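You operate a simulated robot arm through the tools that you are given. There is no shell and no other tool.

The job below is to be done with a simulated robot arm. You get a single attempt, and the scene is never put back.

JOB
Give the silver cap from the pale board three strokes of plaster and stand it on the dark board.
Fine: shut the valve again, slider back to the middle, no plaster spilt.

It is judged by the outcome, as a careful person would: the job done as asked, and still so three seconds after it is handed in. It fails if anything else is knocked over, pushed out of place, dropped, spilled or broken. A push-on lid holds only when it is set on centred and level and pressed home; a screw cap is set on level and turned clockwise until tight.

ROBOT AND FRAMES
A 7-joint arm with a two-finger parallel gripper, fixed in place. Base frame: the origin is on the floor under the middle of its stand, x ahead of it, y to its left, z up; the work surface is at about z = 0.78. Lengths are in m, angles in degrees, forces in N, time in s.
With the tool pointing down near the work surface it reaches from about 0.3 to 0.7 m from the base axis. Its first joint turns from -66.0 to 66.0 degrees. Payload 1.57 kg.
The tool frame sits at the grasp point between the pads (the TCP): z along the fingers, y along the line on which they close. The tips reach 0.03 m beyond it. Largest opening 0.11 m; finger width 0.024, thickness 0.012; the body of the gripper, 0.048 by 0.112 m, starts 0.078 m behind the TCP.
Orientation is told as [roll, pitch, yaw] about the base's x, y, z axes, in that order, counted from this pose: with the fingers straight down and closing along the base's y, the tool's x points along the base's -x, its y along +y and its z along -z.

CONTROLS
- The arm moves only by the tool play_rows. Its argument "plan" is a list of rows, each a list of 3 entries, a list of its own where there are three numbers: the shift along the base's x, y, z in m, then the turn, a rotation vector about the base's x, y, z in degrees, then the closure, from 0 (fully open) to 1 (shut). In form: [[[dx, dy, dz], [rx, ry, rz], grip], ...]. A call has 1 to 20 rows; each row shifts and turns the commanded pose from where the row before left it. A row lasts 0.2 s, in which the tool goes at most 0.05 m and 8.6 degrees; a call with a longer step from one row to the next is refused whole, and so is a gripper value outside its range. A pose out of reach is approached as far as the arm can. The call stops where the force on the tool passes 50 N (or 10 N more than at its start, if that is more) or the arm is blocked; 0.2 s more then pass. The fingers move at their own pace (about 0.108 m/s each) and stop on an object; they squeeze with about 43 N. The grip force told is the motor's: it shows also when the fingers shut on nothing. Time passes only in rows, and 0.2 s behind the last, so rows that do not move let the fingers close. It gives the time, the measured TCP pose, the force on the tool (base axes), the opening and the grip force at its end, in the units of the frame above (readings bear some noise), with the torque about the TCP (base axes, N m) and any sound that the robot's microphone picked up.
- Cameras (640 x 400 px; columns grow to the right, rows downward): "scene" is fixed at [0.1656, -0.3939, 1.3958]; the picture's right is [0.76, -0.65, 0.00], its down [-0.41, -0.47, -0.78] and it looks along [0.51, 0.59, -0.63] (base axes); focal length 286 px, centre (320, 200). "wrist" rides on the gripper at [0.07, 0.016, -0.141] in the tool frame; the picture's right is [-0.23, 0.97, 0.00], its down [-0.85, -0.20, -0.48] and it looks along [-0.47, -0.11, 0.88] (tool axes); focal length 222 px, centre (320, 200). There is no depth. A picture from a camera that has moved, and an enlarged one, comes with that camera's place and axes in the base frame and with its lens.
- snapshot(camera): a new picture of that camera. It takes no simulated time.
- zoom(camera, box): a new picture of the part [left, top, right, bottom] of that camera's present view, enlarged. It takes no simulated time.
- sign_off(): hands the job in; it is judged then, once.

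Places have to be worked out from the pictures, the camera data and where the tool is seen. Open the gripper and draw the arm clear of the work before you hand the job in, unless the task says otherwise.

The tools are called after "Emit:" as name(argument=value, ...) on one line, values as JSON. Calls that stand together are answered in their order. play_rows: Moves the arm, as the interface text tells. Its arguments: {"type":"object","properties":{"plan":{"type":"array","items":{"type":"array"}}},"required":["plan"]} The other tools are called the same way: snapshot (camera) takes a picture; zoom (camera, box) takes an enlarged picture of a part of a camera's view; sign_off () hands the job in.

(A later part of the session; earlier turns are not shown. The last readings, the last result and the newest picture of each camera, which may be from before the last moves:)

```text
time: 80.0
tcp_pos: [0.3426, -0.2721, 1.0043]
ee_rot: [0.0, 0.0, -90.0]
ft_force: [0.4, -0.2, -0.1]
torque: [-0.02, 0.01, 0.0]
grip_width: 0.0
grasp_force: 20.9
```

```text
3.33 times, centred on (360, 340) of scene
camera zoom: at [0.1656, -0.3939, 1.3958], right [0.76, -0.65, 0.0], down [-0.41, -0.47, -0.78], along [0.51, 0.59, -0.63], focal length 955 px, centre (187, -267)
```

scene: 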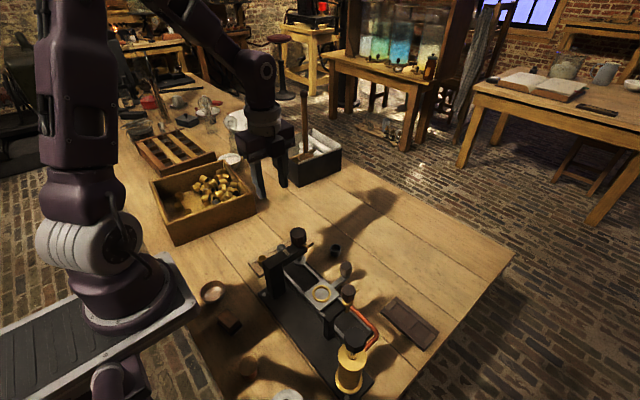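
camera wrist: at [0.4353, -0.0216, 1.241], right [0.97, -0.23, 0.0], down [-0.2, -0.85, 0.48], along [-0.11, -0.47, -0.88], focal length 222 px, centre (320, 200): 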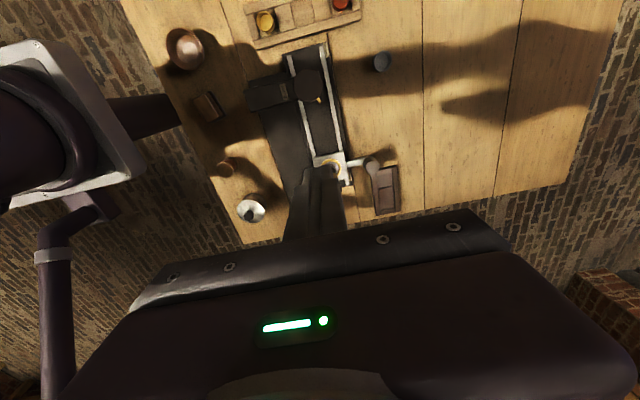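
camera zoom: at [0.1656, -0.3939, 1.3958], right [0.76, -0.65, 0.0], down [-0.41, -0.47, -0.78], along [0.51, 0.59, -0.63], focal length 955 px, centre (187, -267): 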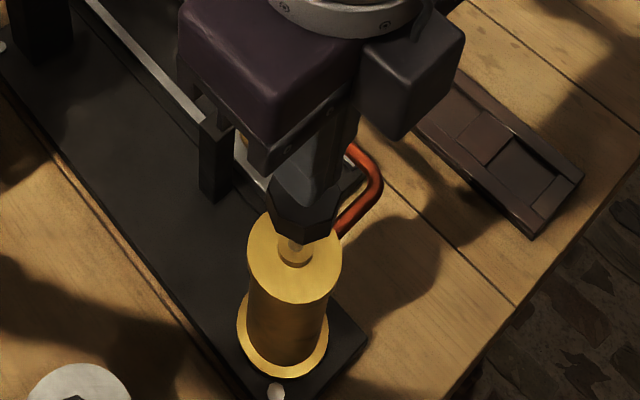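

Click two was heard and the plunger has returned to the top. I'll re-centre slightly and press the third and last stroke.

Emit:
play_rows(plan=[[[0.0015, 0.0015, -0.008], [0, 0, 0], 1.0], [[0, 0, -0.009], [0, 0, 0], 1.0], [[0, 0, -0.004], [0, 0, 0], 1.0], [[0, 0, -0.004], [0, 0, 0], 1.0], [[0, 0, -0.004], [0, 0, 0], 1.0], [[0, 0, -0.004], [0, 0, 0], 1.0], [[0, 0, -0.003], [0, 0, 0], 1.0], [[0, 0, 0], [0, 0, 0], 1.0]])

Emit:
play_rows(plan=[[[0, 0, 0.006], [0, 0, 0], 1.0], [[0, 0, 0.006], [0, 0, 0], 1.0], [[0, 0, 0.006], [0, 0, 0], 1.0], [[0, 0, 0.008], [0, 0, 0], 1.0], [[0, 0, 0.015], [0, 0, 0], 1.0], [[0, 0, 0.04], [0, 0, 0], 1.0], [[0, 0, 0.03], [0, 0, 0], 1.0], [[0, 0, 0], [0, 0, 0], 1.0]])

Emit:
zoom(camera="scene", box=[320, 280, 400, 400])

Emit:
zoom(camera="scene", box=[335, 305, 355, 325])

```text
time: 81.8
tcp_pos: [0.3446, -0.2688, 0.969]
ee_rot: [0.0, 0.1, -90.0]
ft_force: [-2.8, -2.1, 5.5]
torque: [-0.05, 0.1, -0.05]
grip_width: 0.0002
grasp_force: 20.5
heard: click
```

```text
time: 83.6
tcp_pos: [0.3438, -0.271, 1.0778]
ee_rot: [0.0, 0.0, -89.9]
ft_force: [-0.2, -0.3, -0.1]
torque: [0.02, 0.03, -0.01]
grip_width: 0.0
grasp_force: 21.7
```

```text
3.33 times, centred on (360, 340) of scene
camera zoom: at [0.1655, -0.3939, 1.3958], right [0.76, -0.65, 0.0], down [-0.41, -0.47, -0.78], along [0.51, 0.59, -0.63], focal length 955 px, centre (187, -267)
```

zoom: 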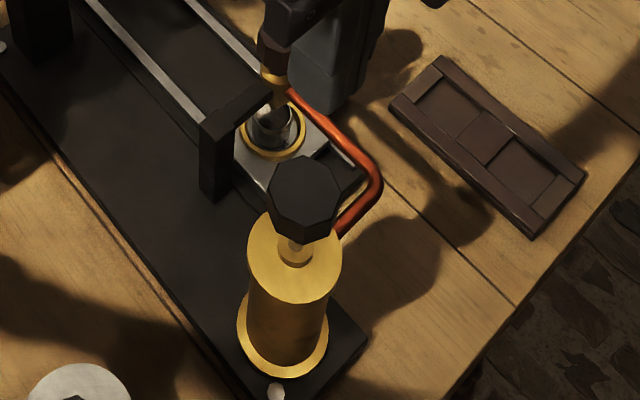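

```text
16.00 times, centred on (345, 315) of scene
camera zoom: at [0.1655, -0.3939, 1.3958], right [0.76, -0.65, 0.0], down [-0.41, -0.47, -0.78], along [0.51, 0.59, -0.63], focal length 4582 px, centre (-80, -1640)
```

zoom: 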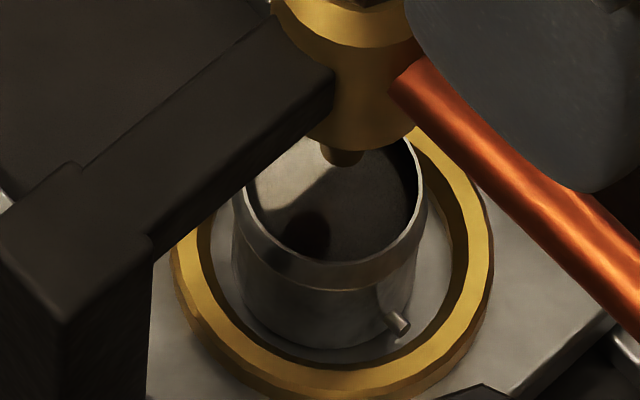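

Three clicks in all, and the plaster surface in the cap has risen with nothing spilt. Now to shut the valve: I'll go back above the valve knob at yaw -67.5° (pads on flats, clear of the pointer) with fingers open.

Emit:
play_rows(plan=[[[0.025, 0.028, 0], [0, 0, 7.5], 0.8], [[0.025, 0.028, 0], [0, 0, 7.5], 0.6], [[0.0257, 0.0295, 0], [0, 0, 7.5], 0.55], [[0, 0, -0.04], [0, 0, 0], 0.55], [[0, 0, -0.04], [0, 0, 0], 0.55], [[0, 0, -0.028], [0, 0, 0], 0.55], [[0, 0, 0], [0, 0, 0], 0.55]])

Emit:
zoom(camera="wrist", box=[260, 100, 380, 220])

Emit:
zoom(camera="scene", box=[320, 250, 390, 330])

```text
time: 85.2
tcp_pos: [0.4186, -0.1833, 0.9699]
ee_rot: [0.0, 0.1, -67.4]
ft_force: [-0.5, -0.7, -0.3]
torque: [-0.02, 0.02, -0.01]
grip_width: 0.0493
grasp_force: 0.0
```

```text
3.33 times, centred on (320, 160) of wrist
camera zoom: at [0.4072, -0.1131, 1.1122], right [0.99, 0.16, 0.0], down [0.14, -0.87, 0.48], along [0.08, -0.47, -0.88], focal length 740 px, centre (320, 333)
```

zoom: 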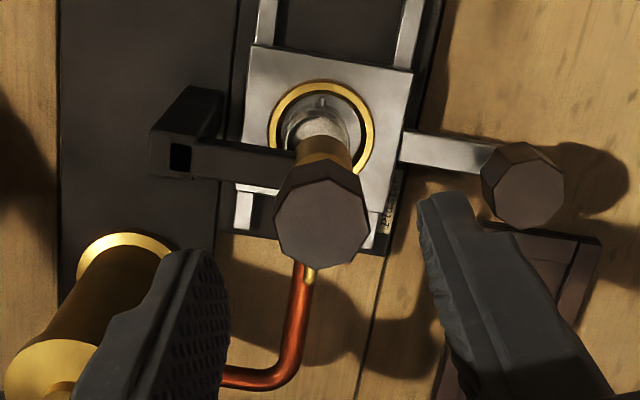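

```text
5.00 times, centred on (355, 290) of scene
camera zoom: at [0.1656, -0.3939, 1.3958], right [0.76, -0.65, 0.0], down [-0.41, -0.47, -0.78], along [0.51, 0.59, -0.63], focal length 1432 px, centre (145, -250)
```

zoom: 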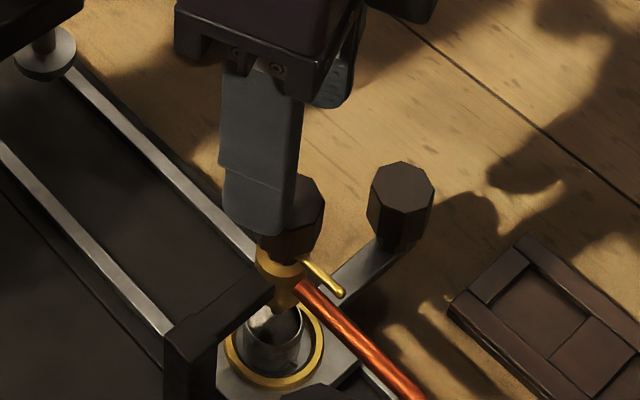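

Emit:
play_rows(plan=[[[0.0003, -0.002, -0.02], [0, 0, 0], 0.55], [[0, 0, -0.013], [0, 0, 0], 0.55], [[0, 0, -0.01], [0, 0, 0], 0.55], [[0, 0, 0], [0, 0, 0], 0.55]])

Emit:
zoom(camera="wrist", box=[260, 120, 380, 220])

```text
time: 86.2
tcp_pos: [0.4183, -0.1848, 0.9276]
ee_rot: [0.1, 0.0, -67.5]
ft_force: [-0.7, -0.8, -0.3]
torque: [-0.03, 0.0, 0.03]
grip_width: 0.0496
grasp_force: 0.1
```

```text
4.00 times, centred on (320, 170) of wrist
camera zoom: at [0.4068, -0.1139, 1.0699], right [0.99, 0.16, 0.0], down [0.14, -0.87, 0.48], along [0.08, -0.47, -0.88], focal length 888 px, centre (320, 320)
```

zoom: 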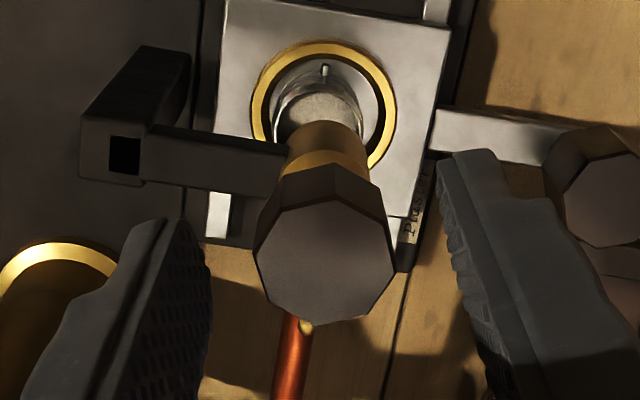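

Emit:
play_rows(plan=[[[0.001, -0.0012, 0], [0, 0, 0], 0.55], [[0, 0, 0], [0, 0, 0], 0.65], [[0, 0, 0], [0, 0, 0], 0.75], [[0, 0, 0], [0, 0, 0], 1.0], [[0, 0, 0], [0, 0, 0], 1.0], [[0, 0, 0], [0, 0, 5], 1.0], [[0, 0, 0], [0, 0, 5], 1.0], [[0, 0, 0], [0, 0, 0], 1.0]])

Emit:
play_rows(plan=[[[0, 0, 0], [0, 0, 0], 0.72], [[0, 0, 0], [0, 0, 0], 1.0], [[0, 0, 0], [0, 0, 0], 1.0], [[0, 0, 0], [0, 0, 5], 1.0], [[0, 0, 0], [0, 0, 5], 1.0], [[0, 0, 0], [0, 0, 0], 1.0]])

Emit:
zoom(camera="wrist", box=[280, 140, 360, 220])

```text
time: 88.0
tcp_pos: [0.4196, -0.1854, 0.9279]
ee_rot: [0.0, -0.1, -57.4]
ft_force: [9.5, 12.0, -0.4]
torque: [0.16, -0.02, -0.02]
grip_width: 0.0278
grasp_force: 38.0
```

```text
time: 89.4
tcp_pos: [0.4212, -0.1849, 0.9284]
ee_rot: [0.0, 0.1, -47.4]
ft_force: [11.7, 17.5, 2.3]
torque: [0.11, -0.3, -0.05]
grip_width: 0.0278
grasp_force: 37.9
```

```text
5.00 times, centred on (320, 180) of wrist
camera zoom: at [0.3855, -0.1246, 1.0703], right [0.87, 0.49, 0.0], down [0.43, -0.77, 0.48], along [0.24, -0.42, -0.88], focal length 1111 px, centre (320, 300)
```

zoom: 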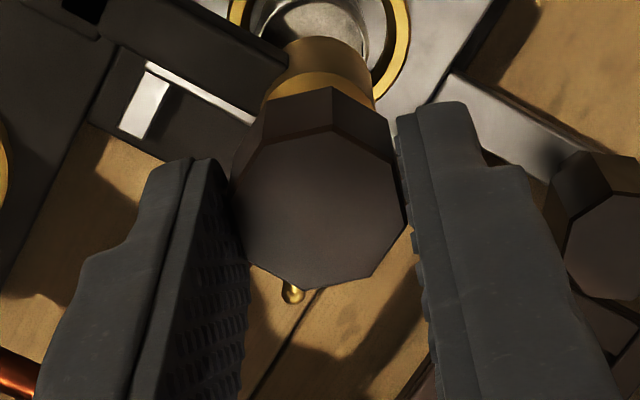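

The valve pointer has moved from -90° to about -71°, turning with the gripper at low torque. I'll continue counter-clockwise with reliefs.

Emit:
play_rows(plan=[[[0, 0, 0], [0, 0, 0], 0.72], [[0, 0, 0], [0, 0, 0], 1.0], [[0, 0, 0], [0, 0, 0], 1.0], [[0, 0, 0], [0, 0, 5], 1.0], [[0, 0, 0], [0, 0, 5], 1.0], [[0, 0, 0], [0, 0, 0], 1.0]])

Emit:
play_rows(plan=[[[0, 0, 0], [0, 0, 0], 0.72], [[0, 0, 0], [0, 0, 0], 1.0], [[0, 0, 0], [0, 0, 0], 1.0], [[0, 0, 0], [0, 0, 5], 1.0], [[0, 0, 0], [0, 0, 5], 1.0], [[0, 0, 0], [0, 0, 0], 1.0]])

Emit:
play_rows(plan=[[[0, 0, 0], [0, 0, 0], 0.72], [[0, 0, 0], [0, 0, 0], 1.0], [[0, 0, 0], [0, 0, 0], 1.0], [[0, 0, 0], [0, 0, 5], 1.0], [[0, 0, 0], [0, 0, 5], 1.0], [[0, 0, 0], [0, 0, 0], 1.0]])

Emit:
zoom(camera="wrist", box=[280, 140, 360, 220])

```text
time: 90.8
tcp_pos: [0.4226, -0.1866, 0.928]
ee_rot: [0.1, 0.1, -37.5]
ft_force: [18.0, 11.5, -9.1]
torque: [0.45, 0.2, -0.02]
grip_width: 0.0279
grasp_force: 38.2
```

```text
time: 92.2
tcp_pos: [0.4211, -0.1862, 0.9276]
ee_rot: [0.1, 0.0, -27.4]
ft_force: [15.8, 27.2, 25.7]
torque: [0.89, 0.2, -0.04]
grip_width: 0.028
grasp_force: 37.8
```

```text
time: 93.6
tcp_pos: [0.4198, -0.1854, 0.927]
ee_rot: [0.0, 0.1, -17.3]
ft_force: [9.5, 29.8, -26.0]
torque: [0.46, 0.3, 0.02]
grip_width: 0.0278
grasp_force: 38.1
```

```text
5.00 times, centred on (320, 180) of wrist
camera zoom: at [0.3583, -0.1496, 1.0693], right [0.51, 0.86, 0.0], down [0.76, -0.45, 0.48], along [0.41, -0.24, -0.88], focal length 1111 px, centre (320, 300)
```

zoom: 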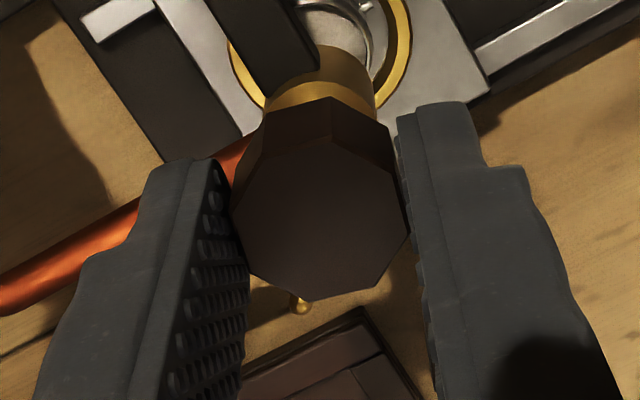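

The pointer is at about -38°, so 38° remain. I'll nudge the tool +1 mm in y to unload the side force and continue.

Emit:
play_rows(plan=[[[0, 0, 0], [0, 0, 0], 0.72], [[0.0005, 0.001, 0], [0, 0, 0], 0.72], [[0, 0, 0], [0, 0, 0], 1.0], [[0, 0, 0], [0, 0, 0], 1.0], [[0, 0, 0], [0, 0, 5], 1.0], [[0, 0, 0], [0, 0, 5], 1.0], [[0, 0, 0], [0, 0, 0], 1.0]])

Emit:
play_rows(plan=[[[0, 0, 0], [0, 0, 0], 0.72], [[0, 0, 0], [0, 0, 0], 1.0], [[0, 0, 0], [0, 0, 0], 1.0], [[0, 0, 0], [0, 0, 5], 1.0], [[0, 0, 0], [0, 0, 5], 1.0], [[0, 0, 0], [0, 0, 0], 1.0]])

Emit:
play_rows(plan=[[[0, 0, 0], [0, 0, 0], 0.72], [[0, 0, 0], [0, 0, 0], 1.0], [[0, 0, 0], [0, 0, 0], 1.0], [[0, 0, 0], [0, 0, 5], 1.0], [[0, 0, 0], [0, 0, 5], 1.0], [[0, 0, 0], [0, 0, 0], 1.0]])

Emit:
zoom(camera="wrist", box=[280, 140, 360, 220])

Emit:
zoom(camera="scene", box=[320, 260, 390, 330])

```text
time: 95.2
tcp_pos: [0.4218, -0.1849, 0.9284]
ee_rot: [0.1, 0.0, -7.5]
ft_force: [7.3, 14.8, 12.6]
torque: [0.24, -0.2, 0.0]
grip_width: 0.0277
grasp_force: 37.9
```

```text
time: 96.6
tcp_pos: [0.42, -0.1848, 0.9274]
ee_rot: [0.1, 0.2, 2.5]
ft_force: [-14.0, 18.9, -19.0]
torque: [0.11, 0.34, 0.02]
grip_width: 0.0275
grasp_force: 38.2
```

```text
time: 98.0
tcp_pos: [0.4214, -0.1846, 0.9297]
ee_rot: [0.0, -0.1, 12.6]
ft_force: [9.6, 32.3, 4.6]
torque: [0.79, -1.04, -0.1]
grip_width: 0.0278
grasp_force: 38.8
```

```text
5.00 times, centred on (320, 180) of wrist
camera zoom: at [0.3499, -0.1847, 1.071], right [0.01, 1.0, 0.0], down [0.88, -0.01, 0.48], along [0.48, 0.0, -0.88], focal length 1111 px, centre (320, 300)
```

zoom: 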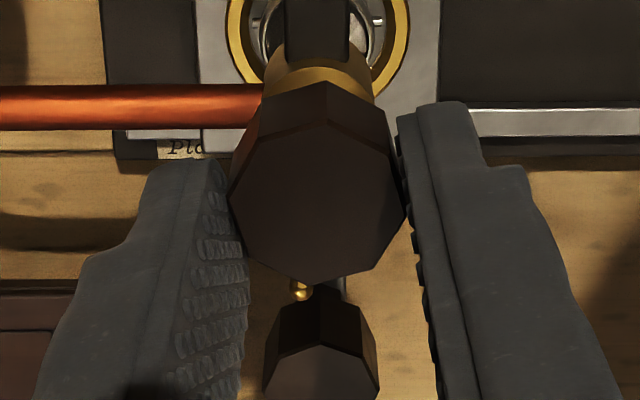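

```text
5.71 times, centred on (355, 295) of scene
camera zoom: at [0.1658, -0.3931, 1.3961], right [0.76, -0.65, 0.0], down [-0.41, -0.48, -0.78], along [0.51, 0.59, -0.63], focal length 1636 px, centre (120, -343)
```

zoom: 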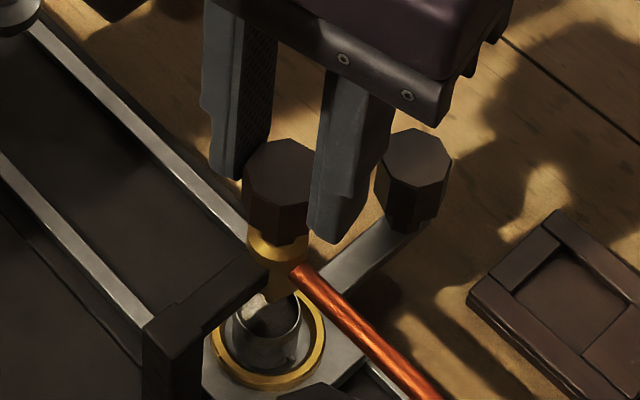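

The pointer is at about -8°. I'll turn the last few degrees in small steps until the shut stop shows as torque.

Emit:
play_rows(plan=[[[0, 0, 0], [0, 0, 0], 0.72], [[0, 0.0008, 0], [0, 0, 0], 0.72], [[0, 0, 0], [0, 0, 0], 1.0], [[0, 0, 0], [0, 0, 0], 1.0], [[0, 0, 0], [0, 0, 4], 1.0], [[0, 0, 0], [0, 0, 3], 1.0], [[0, 0, 0], [0, 0, 0], 1.0]])

Emit:
play_rows(plan=[[[0, 0, 0], [0, 0, 2], 1.0], [[0, 0, 0], [0, 0, 0], 1.0]])

Emit:
zoom(camera="wrist", box=[280, 140, 360, 220])

```text
time: 99.6
tcp_pos: [0.4197, -0.1843, 0.9299]
ee_rot: [0.0, 0.0, 19.6]
ft_force: [0.3, 9.7, -12.2]
torque: [-0.04, -0.09, -0.43]
grip_width: 0.0279
grasp_force: 38.4
```

```text
time: 100.2
tcp_pos: [0.4196, -0.185, 0.9286]
ee_rot: [0.0, 0.1, 21.5]
ft_force: [-1.5, 17.1, 3.8]
torque: [0.19, 0.25, -0.47]
grip_width: 0.0276
grasp_force: 38.5
```

```text
5.00 times, centred on (320, 180) of wrist
camera zoom: at [0.3496, -0.1958, 1.0717], right [-0.15, 0.99, 0.0], down [0.87, 0.13, 0.48], along [0.47, 0.07, -0.88], focal length 1111 px, centre (320, 300)
```

zoom: 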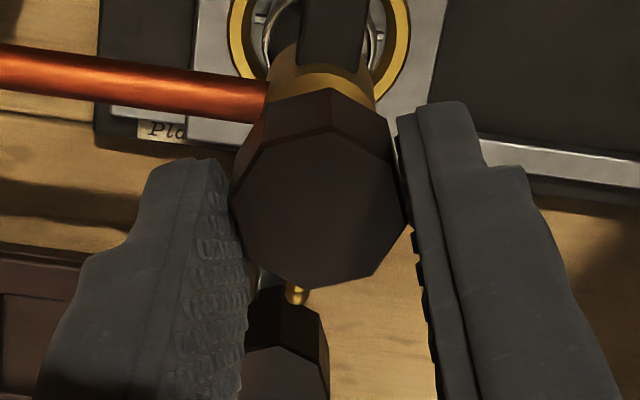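

The torque has risen to about -0.45 N·m, so the valve is back at its shut stop. I'll release, rise and verify the pointer.

Emit:
play_rows(plan=[[[0, 0, 0], [0, 0, 0], 0.72], [[0, 0, 0], [0, 0, 0], 0.6], [[0, 0, 0], [0, 0, 0], 0.55], [[0, 0, 0.02], [0, 0, 0], 0.55], [[0, 0, 0.035], [0, 0, 0], 0.55], [[0, 0, 0.03], [0, 0, -7], 0.55], [[0.02, 0, 0], [0, 0, -7.3], 0.55], [[0.03, 0, 0], [0, 0, -7.3], 0.55], [[0.026, 0, 0], [0, 0, 0], 0.55], [[0, 0, 0], [0, 0, 0], 0.55]])

Emit:
zoom(camera="wrist", box=[260, 30, 380, 170])

Emit:
zoom(camera="scene", box=[320, 270, 380, 330])

```text
time: 102.4
tcp_pos: [0.4931, -0.1859, 1.0152]
ee_rot: [0.1, 0.0, -0.2]
ft_force: [0.3, 1.0, 0.3]
torque: [0.0, 0.01, 0.0]
grip_width: 0.0496
grasp_force: 0.0
```

```text
2.86 times, centred on (320, 100) of wrist
camera zoom: at [0.4221, -0.1707, 1.1573], right [0.23, 0.97, 0.0], down [0.85, -0.2, 0.48], along [0.47, -0.11, -0.88], focal length 635 px, centre (320, 486)
```

zoom: 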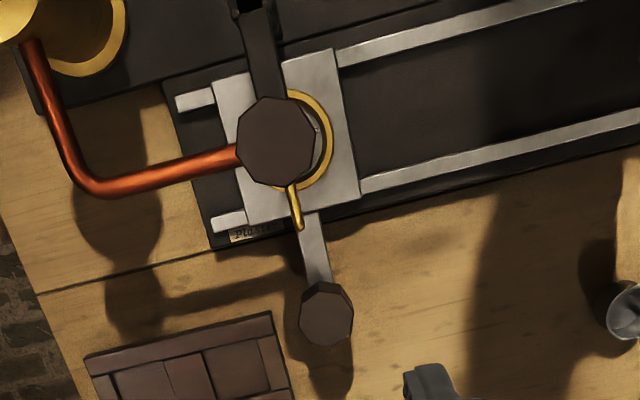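

```text
6.67 times, centred on (350, 300) of scene
camera zoom: at [0.1656, -0.3939, 1.3958], right [0.76, -0.65, 0.0], down [-0.41, -0.47, -0.78], along [0.51, 0.59, -0.63], focal length 1909 px, centre (120, -467)
```

zoom: 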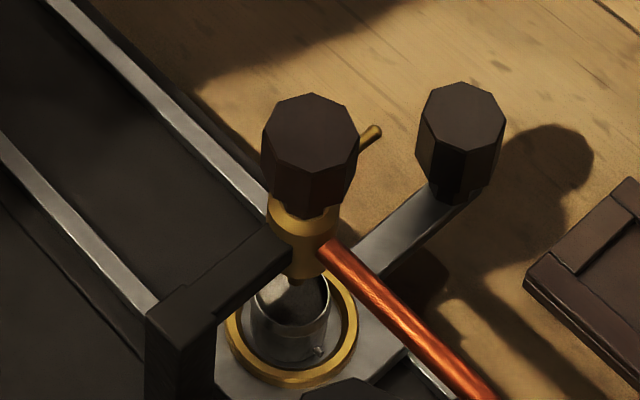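

The pointer is back along +x, so the valve is shut. Next I'll bring the slider back to the middle, descending with open fingers around its knob at about [0.4965, -0.185].

Emit:
play_rows(plan=[[[0.0035, 0.001, -0.04], [0, 0, 0], 0.55], [[0, 0, -0.04], [0, 0, 0], 0.55], [[0, 0, -0.04], [0, 0, 0], 0.55], [[0, 0, -0.025], [0, 0, 0], 0.55], [[0, 0, 0], [0, 0, 0], 0.55]])

Emit:
zoom(camera="wrist", box=[220, 60, 420, 230])

```text
time: 103.6
tcp_pos: [0.5012, -0.1862, 0.8658]
ee_rot: [0.0, -0.1, -0.1]
ft_force: [0.3, -1.6, -0.9]
torque: [-0.03, 0.03, -0.03]
grip_width: 0.0494
grasp_force: 0.1
```

```text
2.35 times, centred on (320, 145) of wrist
camera zoom: at [0.4303, -0.17, 1.0084], right [0.23, 0.97, 0.0], down [0.85, -0.2, 0.48], along [0.47, -0.11, -0.88], focal length 523 px, centre (320, 329)
```

zoom: 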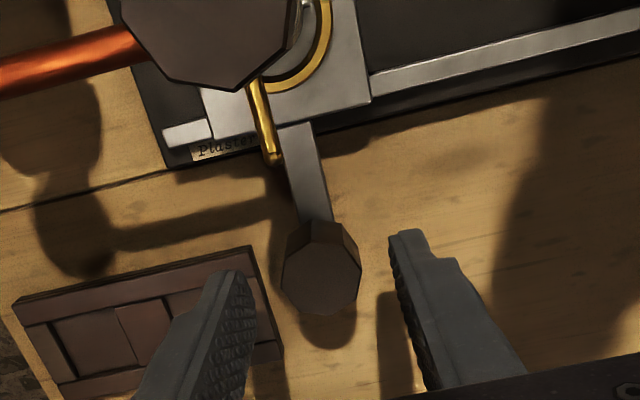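

Emit:
play_rows(plan=[[[-0.003, 0.0007, -0.005], [0, 0, 0], 0.55], [[0, 0, -0.004], [0, 0, 0], 0.55], [[0, 0, 0], [0, 0, 0], 0.65], [[0, 0, 0], [0, 0, 0], 0.7], [[0, 0, 0], [0, 0, 0], 0.74], [[0, 0, 0], [0, 0, 0], 0.74]])

Emit:
zoom(camera="wrist", box=[220, 60, 420, 230])

```text
time: 105.0
tcp_pos: [0.4986, -0.1836, 0.8566]
ee_rot: [0.0, 0.0, -0.1]
ft_force: [-0.4, 0.3, 0.3]
torque: [-0.01, -0.01, 0.0]
grip_width: 0.029
grasp_force: 0.6
```

```text
2.35 times, centred on (320, 145) of wrist
camera zoom: at [0.4277, -0.1683, 0.9996], right [0.23, 0.97, 0.0], down [0.85, -0.2, 0.48], along [0.47, -0.11, -0.88], focal length 523 px, centre (320, 329)
```

zoom: 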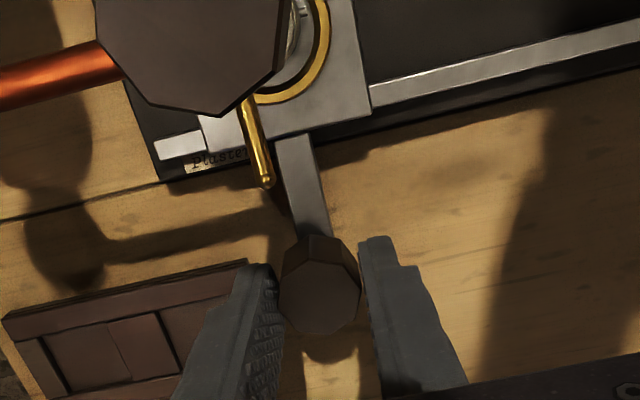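

The fingers are snug around the knob without clamping. I'll slide it smoothly back toward the middle (+y), slowly because of the wet plaster, stopping a few mm short.

Emit:
play_rows(plan=[[[0, 0.003, 0], [0, 0, 0], 0.74], [[0, 0.005, 0], [0, 0, 0], 0.74], [[0, 0.007, 0], [0, 0, 0], 0.74], [[0, 0.008, 0], [0, 0, 0], 0.74], [[0, 0.008, 0], [0, 0, 0], 0.74], [[0, 0.008, 0], [0, 0, 0], 0.74], [[0, 0.008, 0], [0, 0, 0], 0.74], [[0, 0.008, 0], [0, 0, 0], 0.74], [[0, 0.008, 0], [0, 0, 0], 0.74], [[0, 0.006, 0], [0, 0, 0], 0.74], [[0, 0.004, 0], [0, 0, 0], 0.74], [[0, 0.002, 0], [0, 0, 0], 0.74], [[0, 0, 0], [0, 0, 0], 0.74]])

Emit:
zoom(camera="wrist", box=[220, 60, 420, 230])

Emit:
zoom(camera="scene", box=[280, 240, 380, 330])

```text
time: 107.8
tcp_pos: [0.4987, -0.1095, 0.8599]
ee_rot: [0.0, -0.1, -0.1]
ft_force: [0.2, 0.0, 0.2]
torque: [-0.02, -0.04, 0.01]
grip_width: 0.0288
grasp_force: 0.1
```

```text
2.35 times, centred on (320, 145) of wrist
camera zoom: at [0.4278, -0.0933, 1.0023], right [0.23, 0.97, 0.0], down [0.85, -0.2, 0.48], along [0.47, -0.11, -0.88], focal length 523 px, centre (320, 329)
```

zoom: 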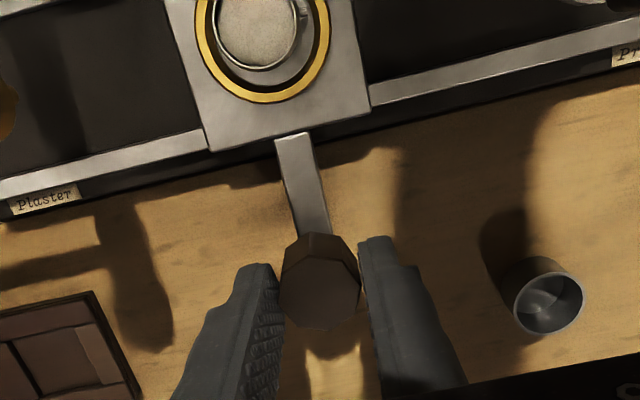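

```text
4.44 times, centred on (330, 285) of scene
camera zoom: at [0.1656, -0.3939, 1.3958], right [0.76, -0.65, 0.0], down [-0.41, -0.47, -0.78], along [0.51, 0.59, -0.63], focal length 1273 px, centre (276, -178)
```

zoom: 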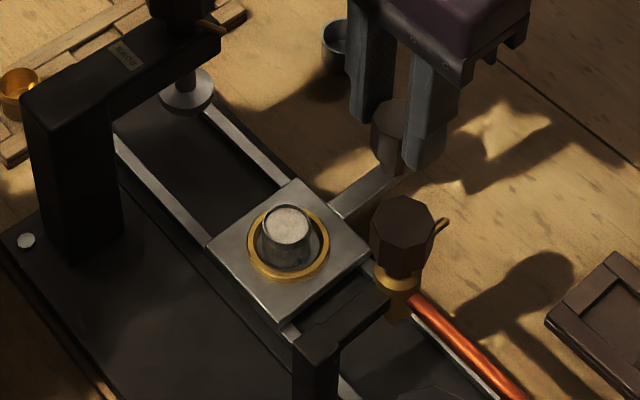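

The cap is neatly filled and nothing is spilt. To place the carriage exactly at the middle, I'll compare it with the same scene crop I took before moving it.

Emit:
zoom(camera="scene", box=[300, 270, 350, 310])

```text
10.00 times, centred on (325, 290) of scene
camera zoom: at [0.1656, -0.3939, 1.3958], right [0.76, -0.65, 0.0], down [-0.41, -0.47, -0.78], along [0.51, 0.59, -0.63], focal length 2864 px, centre (270, -700)
```

zoom: 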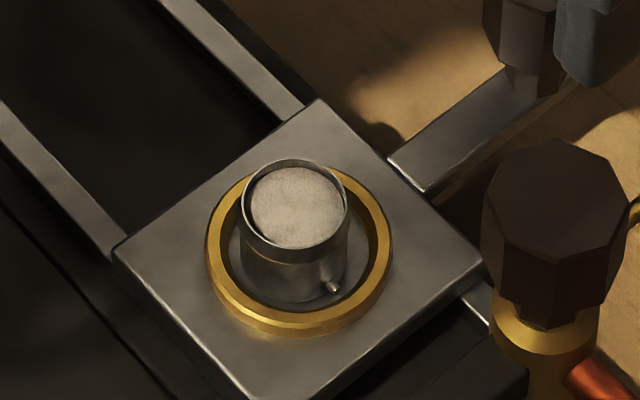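

The carriage is about 5 mm short of its original place (+13, +12 px in this crop). I'll move it the remaining +5 mm and compare again.

Emit:
play_rows(plan=[[[0, 0.0025, 0], [0, 0, 0], 0.74], [[0, 0.002, 0], [0, 0, 0], 0.74], [[0, 0, 0], [0, 0, 0], 0.74]])

Emit:
zoom(camera="scene", box=[300, 270, 350, 310])

```text
time: 108.6
tcp_pos: [0.4977, -0.1048, 0.861]
ee_rot: [0.1, 0.0, -0.1]
ft_force: [0.2, -0.4, 0.2]
torque: [0.03, -0.01, 0.0]
grip_width: 0.0289
grasp_force: 0.5
```

```text
10.00 times, centred on (325, 290) of scene
camera zoom: at [0.1656, -0.3939, 1.3958], right [0.76, -0.65, 0.0], down [-0.41, -0.47, -0.78], along [0.51, 0.59, -0.63], focal length 2864 px, centre (270, -700)
```

zoom: 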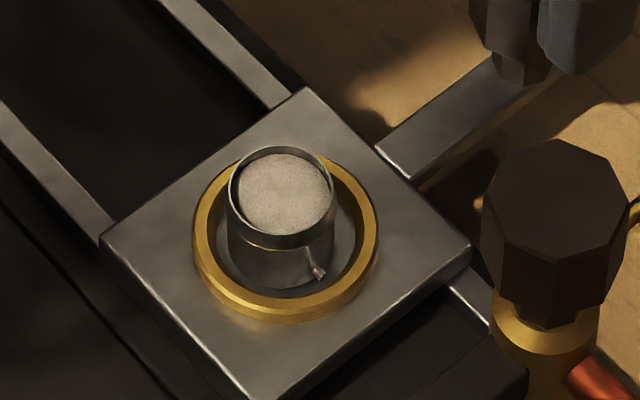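

The carriage corners now match the original crop to within 2-3 px, so the slider is back in the middle. I'll open the fingers, rise straight up and look down at the cap.

Emit:
play_rows(plan=[[[0, 0, 0], [0, 0, 0], 0.68], [[0, 0, 0], [0, 0, 0], 0.6], [[0, 0, 0], [0, 0, 0], 0.55], [[0, 0, 0.02], [0, 0, 0], 0.55], [[0, 0, 0.04], [0, 0, 0], 0.55], [[0, 0, 0.04], [0, 0, 0], 0.55], [[0, 0, 0.04], [0, 0, 0], 0.55], [[0, 0, 0], [0, 0, 0], 0.55]])

Emit:
zoom(camera="wrist", box=[280, 40, 340, 110])

Emit:
zoom(camera="scene", box=[300, 270, 350, 310])

Emit:
zoom(camera="wrist", box=[160, 120, 280, 220])

```text
time: 110.4
tcp_pos: [0.5005, -0.1062, 1.0025]
ee_rot: [0.1, 0.1, -0.1]
ft_force: [0.6, -0.5, -1.1]
torque: [0.03, -0.03, 0.0]
grip_width: 0.0497
grasp_force: 0.0
```

```text
5.71 times, centred on (310, 75) of wrist
camera zoom: at [0.4305, -0.0894, 1.1441], right [0.23, 0.97, 0.0], down [0.85, -0.2, 0.48], along [0.47, -0.11, -0.88], focal length 1269 px, centre (377, 914)
```

zoom: 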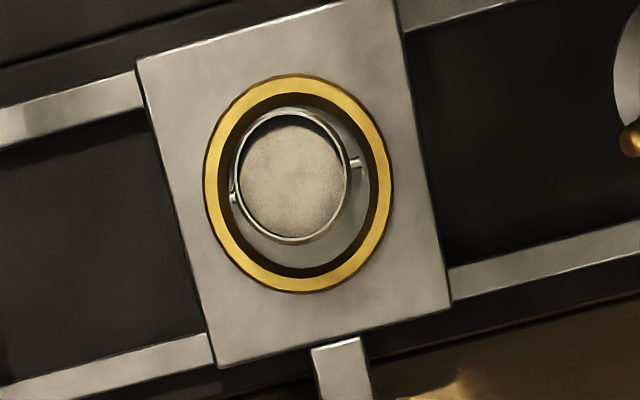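

```text
10.00 times, centred on (325, 290) of scene
camera zoom: at [0.1655, -0.3939, 1.3958], right [0.76, -0.65, 0.0], down [-0.41, -0.47, -0.78], along [0.51, 0.59, -0.63], focal length 2864 px, centre (270, -700)
```

zoom: 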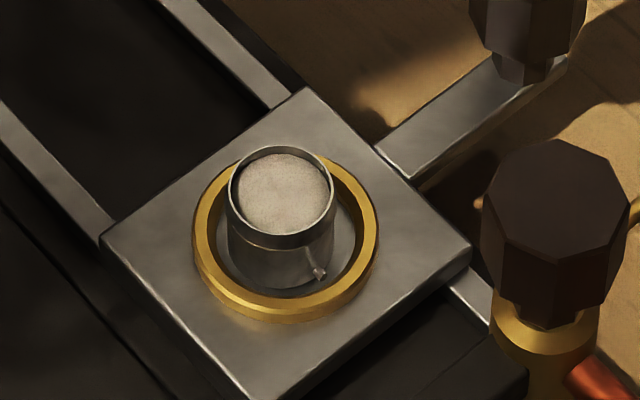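

```text
4.00 times, centred on (220, 170) of wrist
camera zoom: at [0.4305, -0.0894, 1.1441], right [0.23, 0.97, 0.0], down [0.85, -0.2, 0.48], along [0.47, -0.11, -0.88], focal length 888 px, centre (720, 320)
```

zoom: 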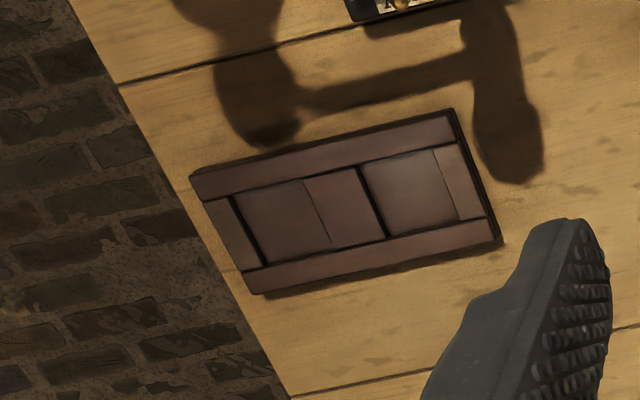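

The cap is full to just below the rim, its pins still lie along y, and its rim centre is [0.418, -0.1055]. The dark board's near pocket is at about [0.531, -0.248]. I'll turn to yaw -90° and move above the cap to pick it up as before.

Emit:
play_rows(plan=[[[-0.008, 0, 0], [0, 0, -8.2], 0.55], [[-0.008, 0, 0], [0, 0, -8.2], 0.55], [[-0.008, 0, 0], [0, 0, -8.2], 0.55], [[-0.008, 0, 0], [0, 0, -8.2], 0.55], [[-0.008, 0, 0], [0, 0, -8.2], 0.55], [[-0.008, 0, 0], [0, 0, -8.2], 0.55], [[-0.008, 0, 0], [0, 0, -8.2], 0.55], [[-0.008, 0, 0], [0, 0, -8.2], 0.55], [[-0.008, 0, 0], [0, 0, -8.2], 0.55], [[-0.008, 0, 0], [0, 0, -8.2], 0.55], [[-0.002, 0, 0], [0, 0, -8], 0.55], [[0, 0, -0.04], [0, 0, 0], 0.55], [[0, 0, -0.04], [0, 0, 0], 0.55], [[0, 0, -0.03], [0, 0, 0], 0.55], [[0, 0, 0], [0, 0, 0], 0.55]])

Emit:
zoom(camera="wrist", box=[260, 100, 380, 210])

Emit:
zoom(camera="scene", box=[290, 240, 360, 310])

```text
time: 113.6
tcp_pos: [0.4163, -0.1077, 0.8926]
ee_rot: [-0.1, -0.1, -90.1]
ft_force: [-0.7, -0.9, 0.8]
torque: [0.0, -0.02, 0.01]
grip_width: 0.0496
grasp_force: 0.0
```

```text
3.64 times, centred on (320, 155) of wrist
camera zoom: at [0.4318, -0.0373, 1.0334], right [0.97, -0.23, 0.0], down [-0.2, -0.85, 0.48], along [-0.11, -0.47, -0.88], focal length 808 px, centre (320, 364)
```

zoom: 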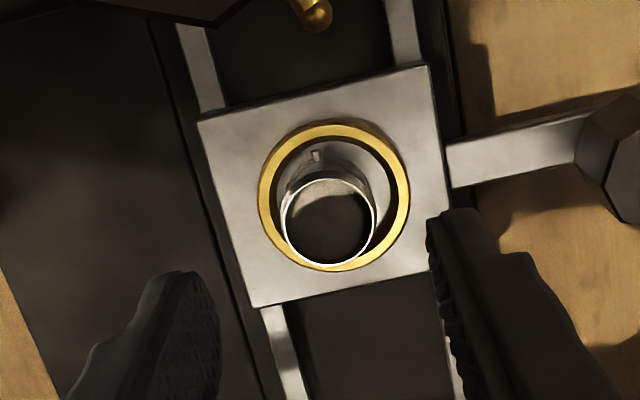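

```text
5.71 times, centred on (325, 275) of scene
camera zoom: at [0.1656, -0.3939, 1.3958], right [0.76, -0.65, 0.0], down [-0.41, -0.47, -0.78], along [0.51, 0.59, -0.63], focal length 1636 px, centre (291, -229)
```

zoom: 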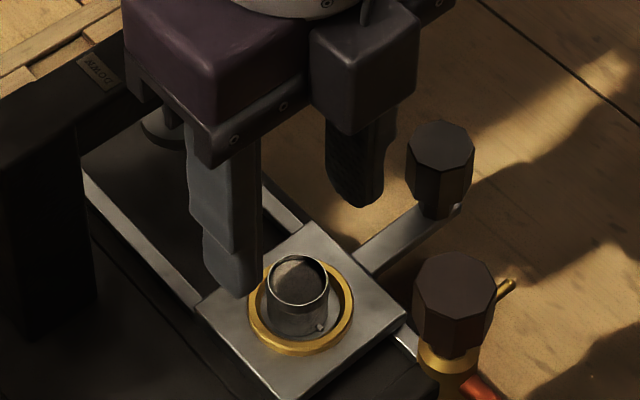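

The cap centre is [0.418, -0.106]. I'll correct by about 2 mm and 1.4 mm, then lower around it to the earlier grip height.

Emit:
play_rows(plan=[[[0.0018, 0.0014, -0.02], [0, 0, 0], 0.55], [[0, 0, -0.015], [0, 0, 0], 0.55], [[0, 0, -0.01], [0, 0, 0], 0.55], [[0, 0, 0], [0, 0, 0], 0.55]])

Emit:
zoom(camera="wrist", box=[260, 110, 380, 210])

Emit:
zoom(camera="scene", box=[300, 265, 350, 310])

```text
time: 114.6
tcp_pos: [0.4186, -0.1021, 0.8458]
ee_rot: [0.1, 0.0, -90.2]
ft_force: [-0.2, -1.2, -1.0]
torque: [0.0, 0.01, 0.02]
grip_width: 0.0495
grasp_force: 0.1
```

```text
4.00 times, centred on (320, 160) of wrist
camera zoom: at [0.4348, -0.033, 0.9877], right [0.97, -0.23, 0.0], down [-0.2, -0.85, 0.48], along [-0.11, -0.47, -0.88], focal length 888 px, centre (320, 360)
```

zoom: 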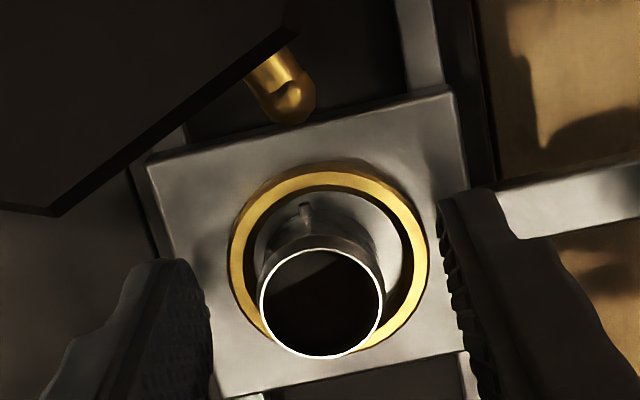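

```text
8.89 times, centred on (325, 288) of scene
camera zoom: at [0.1656, -0.3939, 1.3958], right [0.76, -0.65, 0.0], down [-0.41, -0.47, -0.78], along [0.51, 0.59, -0.63], focal length 2546 px, centre (276, -578)
```

zoom: 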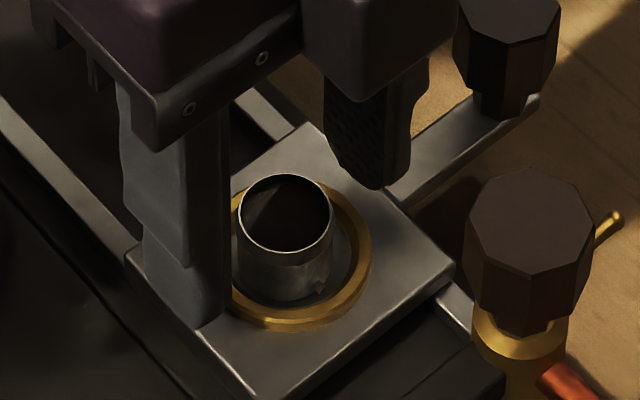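

Emit:
play_rows(plan=[[[-0.0008, -0.003, 0], [0, 0, 0], 0.55], [[0, 0, 0], [0, 0, 0], 0.65], [[0, 0, 0], [0, 0, 0], 0.72], [[0, 0, 0], [0, 0, 0], 0.76], [[0, 0, 0], [0, 0, 0], 0.78], [[0, 0, 0], [0, 0, 0], 0.8], [[0, 0, 0], [0, 0, 0], 0.85], [[0, 0, 0], [0, 0, 0], 1.0], [[0, 0, 0], [0, 0, 0], 1.0]])

Emit:
zoom(camera="wrist", box=[260, 110, 380, 210])

Emit:
zoom(camera="scene", box=[300, 265, 350, 310])

```text
time: 116.6
tcp_pos: [0.4188, -0.1043, 0.8453]
ee_rot: [0.0, 0.0, -90.0]
ft_force: [0.3, -0.3, 1.0]
torque: [0.01, -0.02, -0.02]
grip_width: 0.0212
grasp_force: 34.5
```

```text
4.00 times, centred on (320, 160) of wrist
camera zoom: at [0.4339, -0.0353, 0.9872], right [0.97, -0.23, 0.0], down [-0.2, -0.85, 0.48], along [-0.11, -0.47, -0.88], focal length 888 px, centre (320, 360)
```

zoom: 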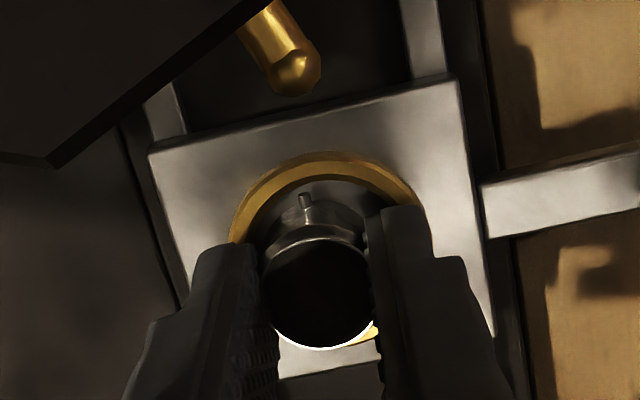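

```text
8.89 times, centred on (325, 288) of scene
camera zoom: at [0.1655, -0.3939, 1.3958], right [0.76, -0.65, 0.0], down [-0.41, -0.47, -0.78], along [0.51, 0.59, -0.63], focal length 2546 px, centre (276, -578)
```

zoom: 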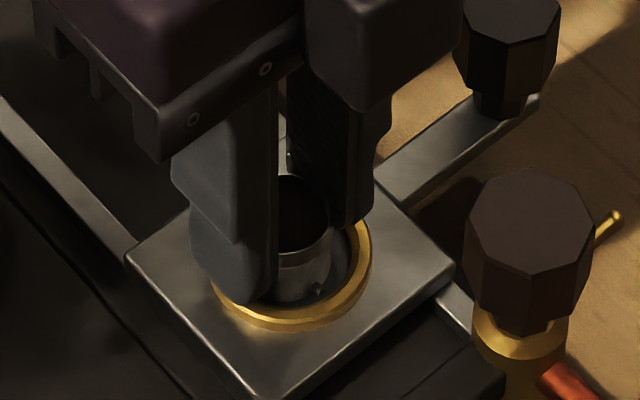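

The cap is held the same way as before (21 mm, 34 N). I'll lift it slowly straight out of the ring and keep it level.

Emit:
play_rows(plan=[[[0, 0, 0.003], [0, 0, 0], 1.0], [[0, 0, 0.005], [0, 0, 0], 1.0], [[0, 0, 0.008], [0, 0, 0], 1.0], [[0, 0, 0.01], [0, 0, 0], 1.0], [[0, 0, 0.015], [0, 0, 0], 1.0], [[0, 0, 0.02], [0, 0, 0], 1.0], [[0, 0, 0.02], [0, 0, 0], 1.0], [[0, 0, 0.02], [0, 0, 0], 1.0], [[0, 0, 0.02], [0, 0, 0], 1.0], [[0, 0, 0.015], [0, 0, 0], 1.0], [[0, 0, 0.01], [0, 0, 0], 1.0], [[0, 0, 0], [0, 0, 0], 1.0]])

Emit:
zoom(camera="wrist", box=[260, 90, 380, 210])

Emit:
zoom(camera="scene", box=[280, 210, 380, 320])

```text
time: 119.2
tcp_pos: [0.4171, -0.1062, 0.9911]
ee_rot: [0.0, 0.0, -90.1]
ft_force: [-0.3, -0.2, -0.4]
torque: [0.01, 0.02, -0.03]
grip_width: 0.0212
grasp_force: 34.5
```

```text
3.33 times, centred on (320, 150) of wrist
camera zoom: at [0.4331, -0.0372, 1.1341], right [0.97, -0.23, 0.0], down [-0.2, -0.85, 0.48], along [-0.11, -0.47, -0.88], focal length 740 px, centre (320, 367)
```

zoom: 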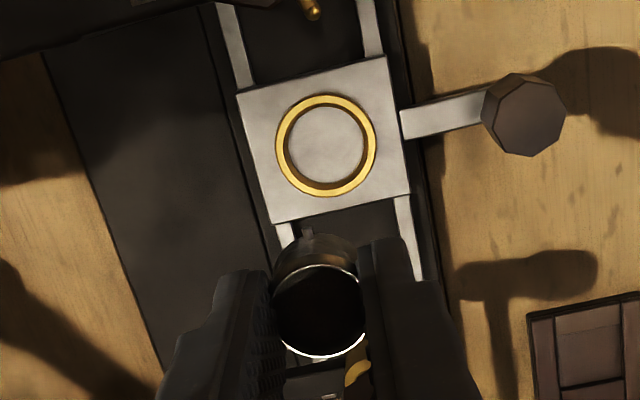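

```text
3.64 times, centred on (330, 265) of scene
camera zoom: at [0.1656, -0.3939, 1.3958], right [0.76, -0.65, 0.0], down [-0.41, -0.47, -0.78], along [0.51, 0.59, -0.63], focal length 1041 px, centre (284, -36)
```

zoom: 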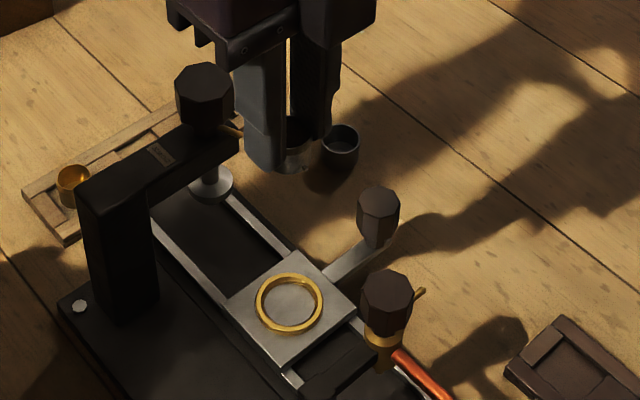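

The ring seat is clean and the filled cap hangs level. I'll move it gently at constant height toward the dark board, turning back to yaw 0 on the way so the pins end up across the board.

Emit:
play_rows(plan=[[[0.006, 0, 0], [0, 0, 3], 1.0], [[0.01, 0, 0], [0, 0, 5], 1.0], [[0.012, 0, 0], [0, 0, 6], 1.0], [[0.012, 0, 0], [0, 0, 6], 1.0], [[0.012, -0.004, 0], [0, 0, 6], 1.0], [[0.012, -0.008, 0], [0, 0, 6], 1.0], [[0.012, -0.01, 0], [0, 0, 6], 1.0], [[0.012, -0.012, 0], [0, 0, 6], 1.0], [[0.01, -0.014, 0], [0, 0, 6], 1.0], [[0.008, -0.014, 0], [0, 0, 6], 1.0], [[0.006, -0.014, 0], [0, 0, 6], 1.0], [[0.003, -0.014, 0], [0, 0, 6], 1.0], [[0, -0.014, 0], [0, 0, 6], 1.0], [[0, -0.014, 0], [0, 0, 6], 1.0], [[0, -0.012, 0], [0, 0, 6], 1.0], [[0, -0.008, 0], [0, 0, 4], 1.0], [[0, -0.004, 0], [0, 0, 0], 1.0], [[0, 0, 0], [0, 0, 0], 1.0]])

Emit:
snapshot(camera="wrist")

Emit:
zoom(camera="wrist", box=[250, 80, 390, 210])

Emit:
zoom(camera="scene", box=[350, 230, 450, 360])

```text
time: 123.0
tcp_pos: [0.5328, -0.2472, 0.9915]
ee_rot: [0.0, 0.1, -0.1]
ft_force: [0.0, 0.6, -0.4]
torque: [0.01, -0.02, 0.02]
grip_width: 0.0214
grasp_force: 34.2
```

```text
taken
camera wrist: at [0.4625, -0.231, 1.1334], right [0.23, 0.97, 0.0], down [0.85, -0.2, 0.48], along [0.47, -0.11, -0.88], focal length 222 px, centre (320, 200)
```

wrist: 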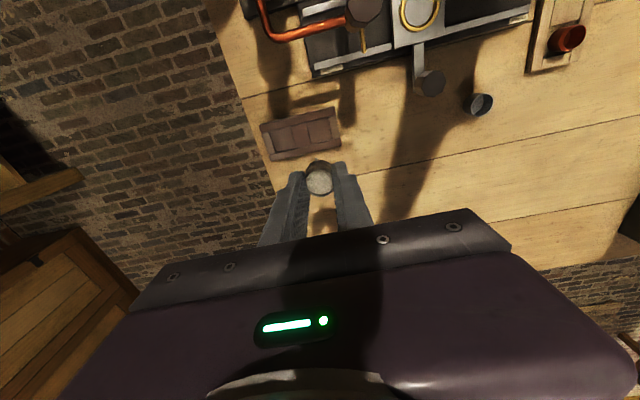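

```text
3.08 times, centred on (320, 145) of wrist
camera zoom: at [0.4625, -0.231, 1.1334], right [0.23, 0.97, 0.0], down [0.85, -0.2, 0.48], along [0.47, -0.11, -0.88], focal length 684 px, centre (320, 369)
```

zoom: 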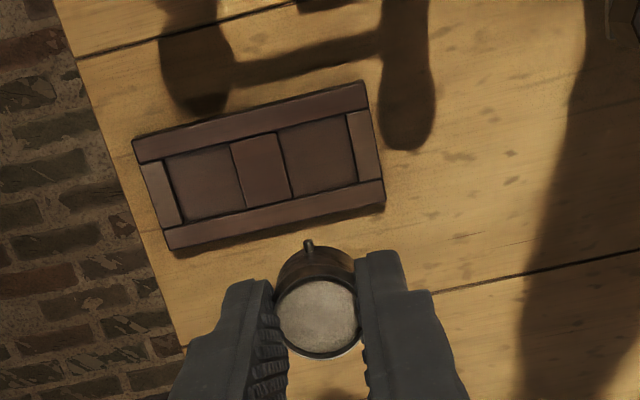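

```text
3.08 times, centred on (400, 295) of scene
camera zoom: at [0.1656, -0.3939, 1.3958], right [0.76, -0.65, 0.0], down [-0.41, -0.47, -0.78], along [0.51, 0.59, -0.63], focal length 881 px, centre (74, -92)
```

zoom: 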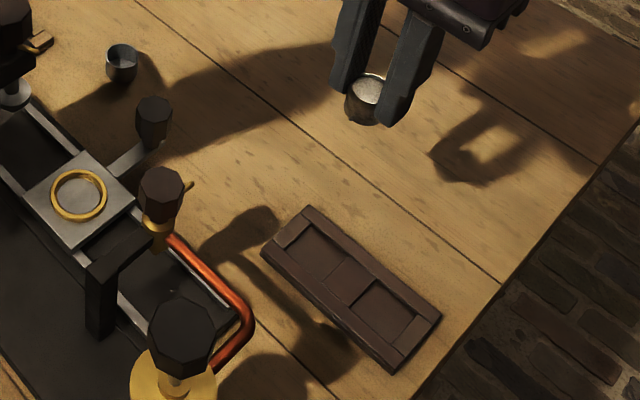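

The near pocket centre measures [0.5305, -0.248] again, and the cap sits within 1 mm of the tool centre. I'll lower in a controlled way to about z = 0.86 and re-check.

Emit:
play_rows(plan=[[[-0.0015, -0.0006, -0.01], [0, 0, 0], 1.0], [[0, 0, -0.02], [0, 0, 0], 1.0], [[0, 0, -0.025], [0, 0, 0], 1.0], [[0, 0, -0.025], [0, 0, 0], 1.0], [[0, 0, -0.025], [0, 0, 0], 1.0], [[0, 0, -0.015], [0, 0, 0], 1.0], [[0, 0, -0.01], [0, 0, 0], 1.0], [[0, 0, 0], [0, 0, 0], 1.0]])

Emit:
zoom(camera="wrist", box=[250, 90, 390, 210])

Emit:
zoom(camera="scene", box=[370, 270, 440, 350])

```text
time: 124.8
tcp_pos: [0.5281, -0.2488, 0.8636]
ee_rot: [0.1, 0.0, -0.2]
ft_force: [-0.2, -1.0, -0.4]
torque: [0.01, 0.02, 0.0]
grip_width: 0.0212
grasp_force: 34.5
```

```text
3.33 times, centred on (320, 150) of wrist
camera zoom: at [0.4586, -0.2329, 1.0043], right [0.23, 0.97, 0.0], down [0.85, -0.2, 0.48], along [0.47, -0.11, -0.88], focal length 740 px, centre (320, 367)
```

zoom: 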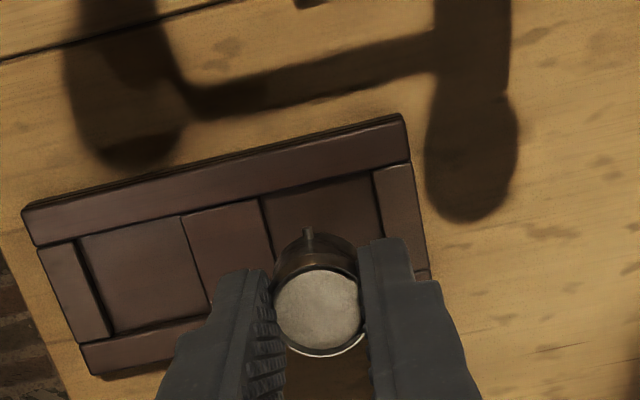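

```text
5.00 times, centred on (405, 310) of scene
camera zoom: at [0.1656, -0.3939, 1.3958], right [0.76, -0.65, 0.0], down [-0.41, -0.47, -0.78], along [0.51, 0.59, -0.63], focal length 1432 px, centre (-105, -350)
```

zoom: 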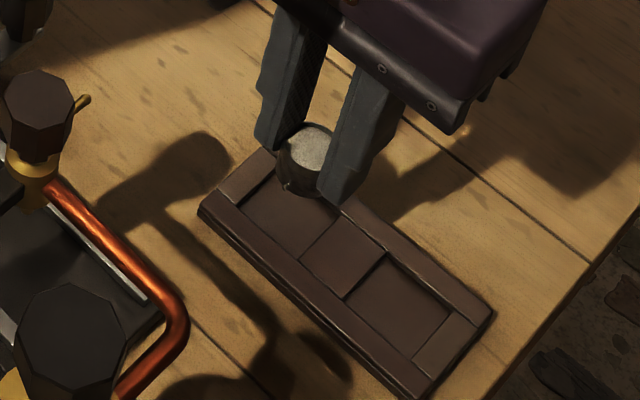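

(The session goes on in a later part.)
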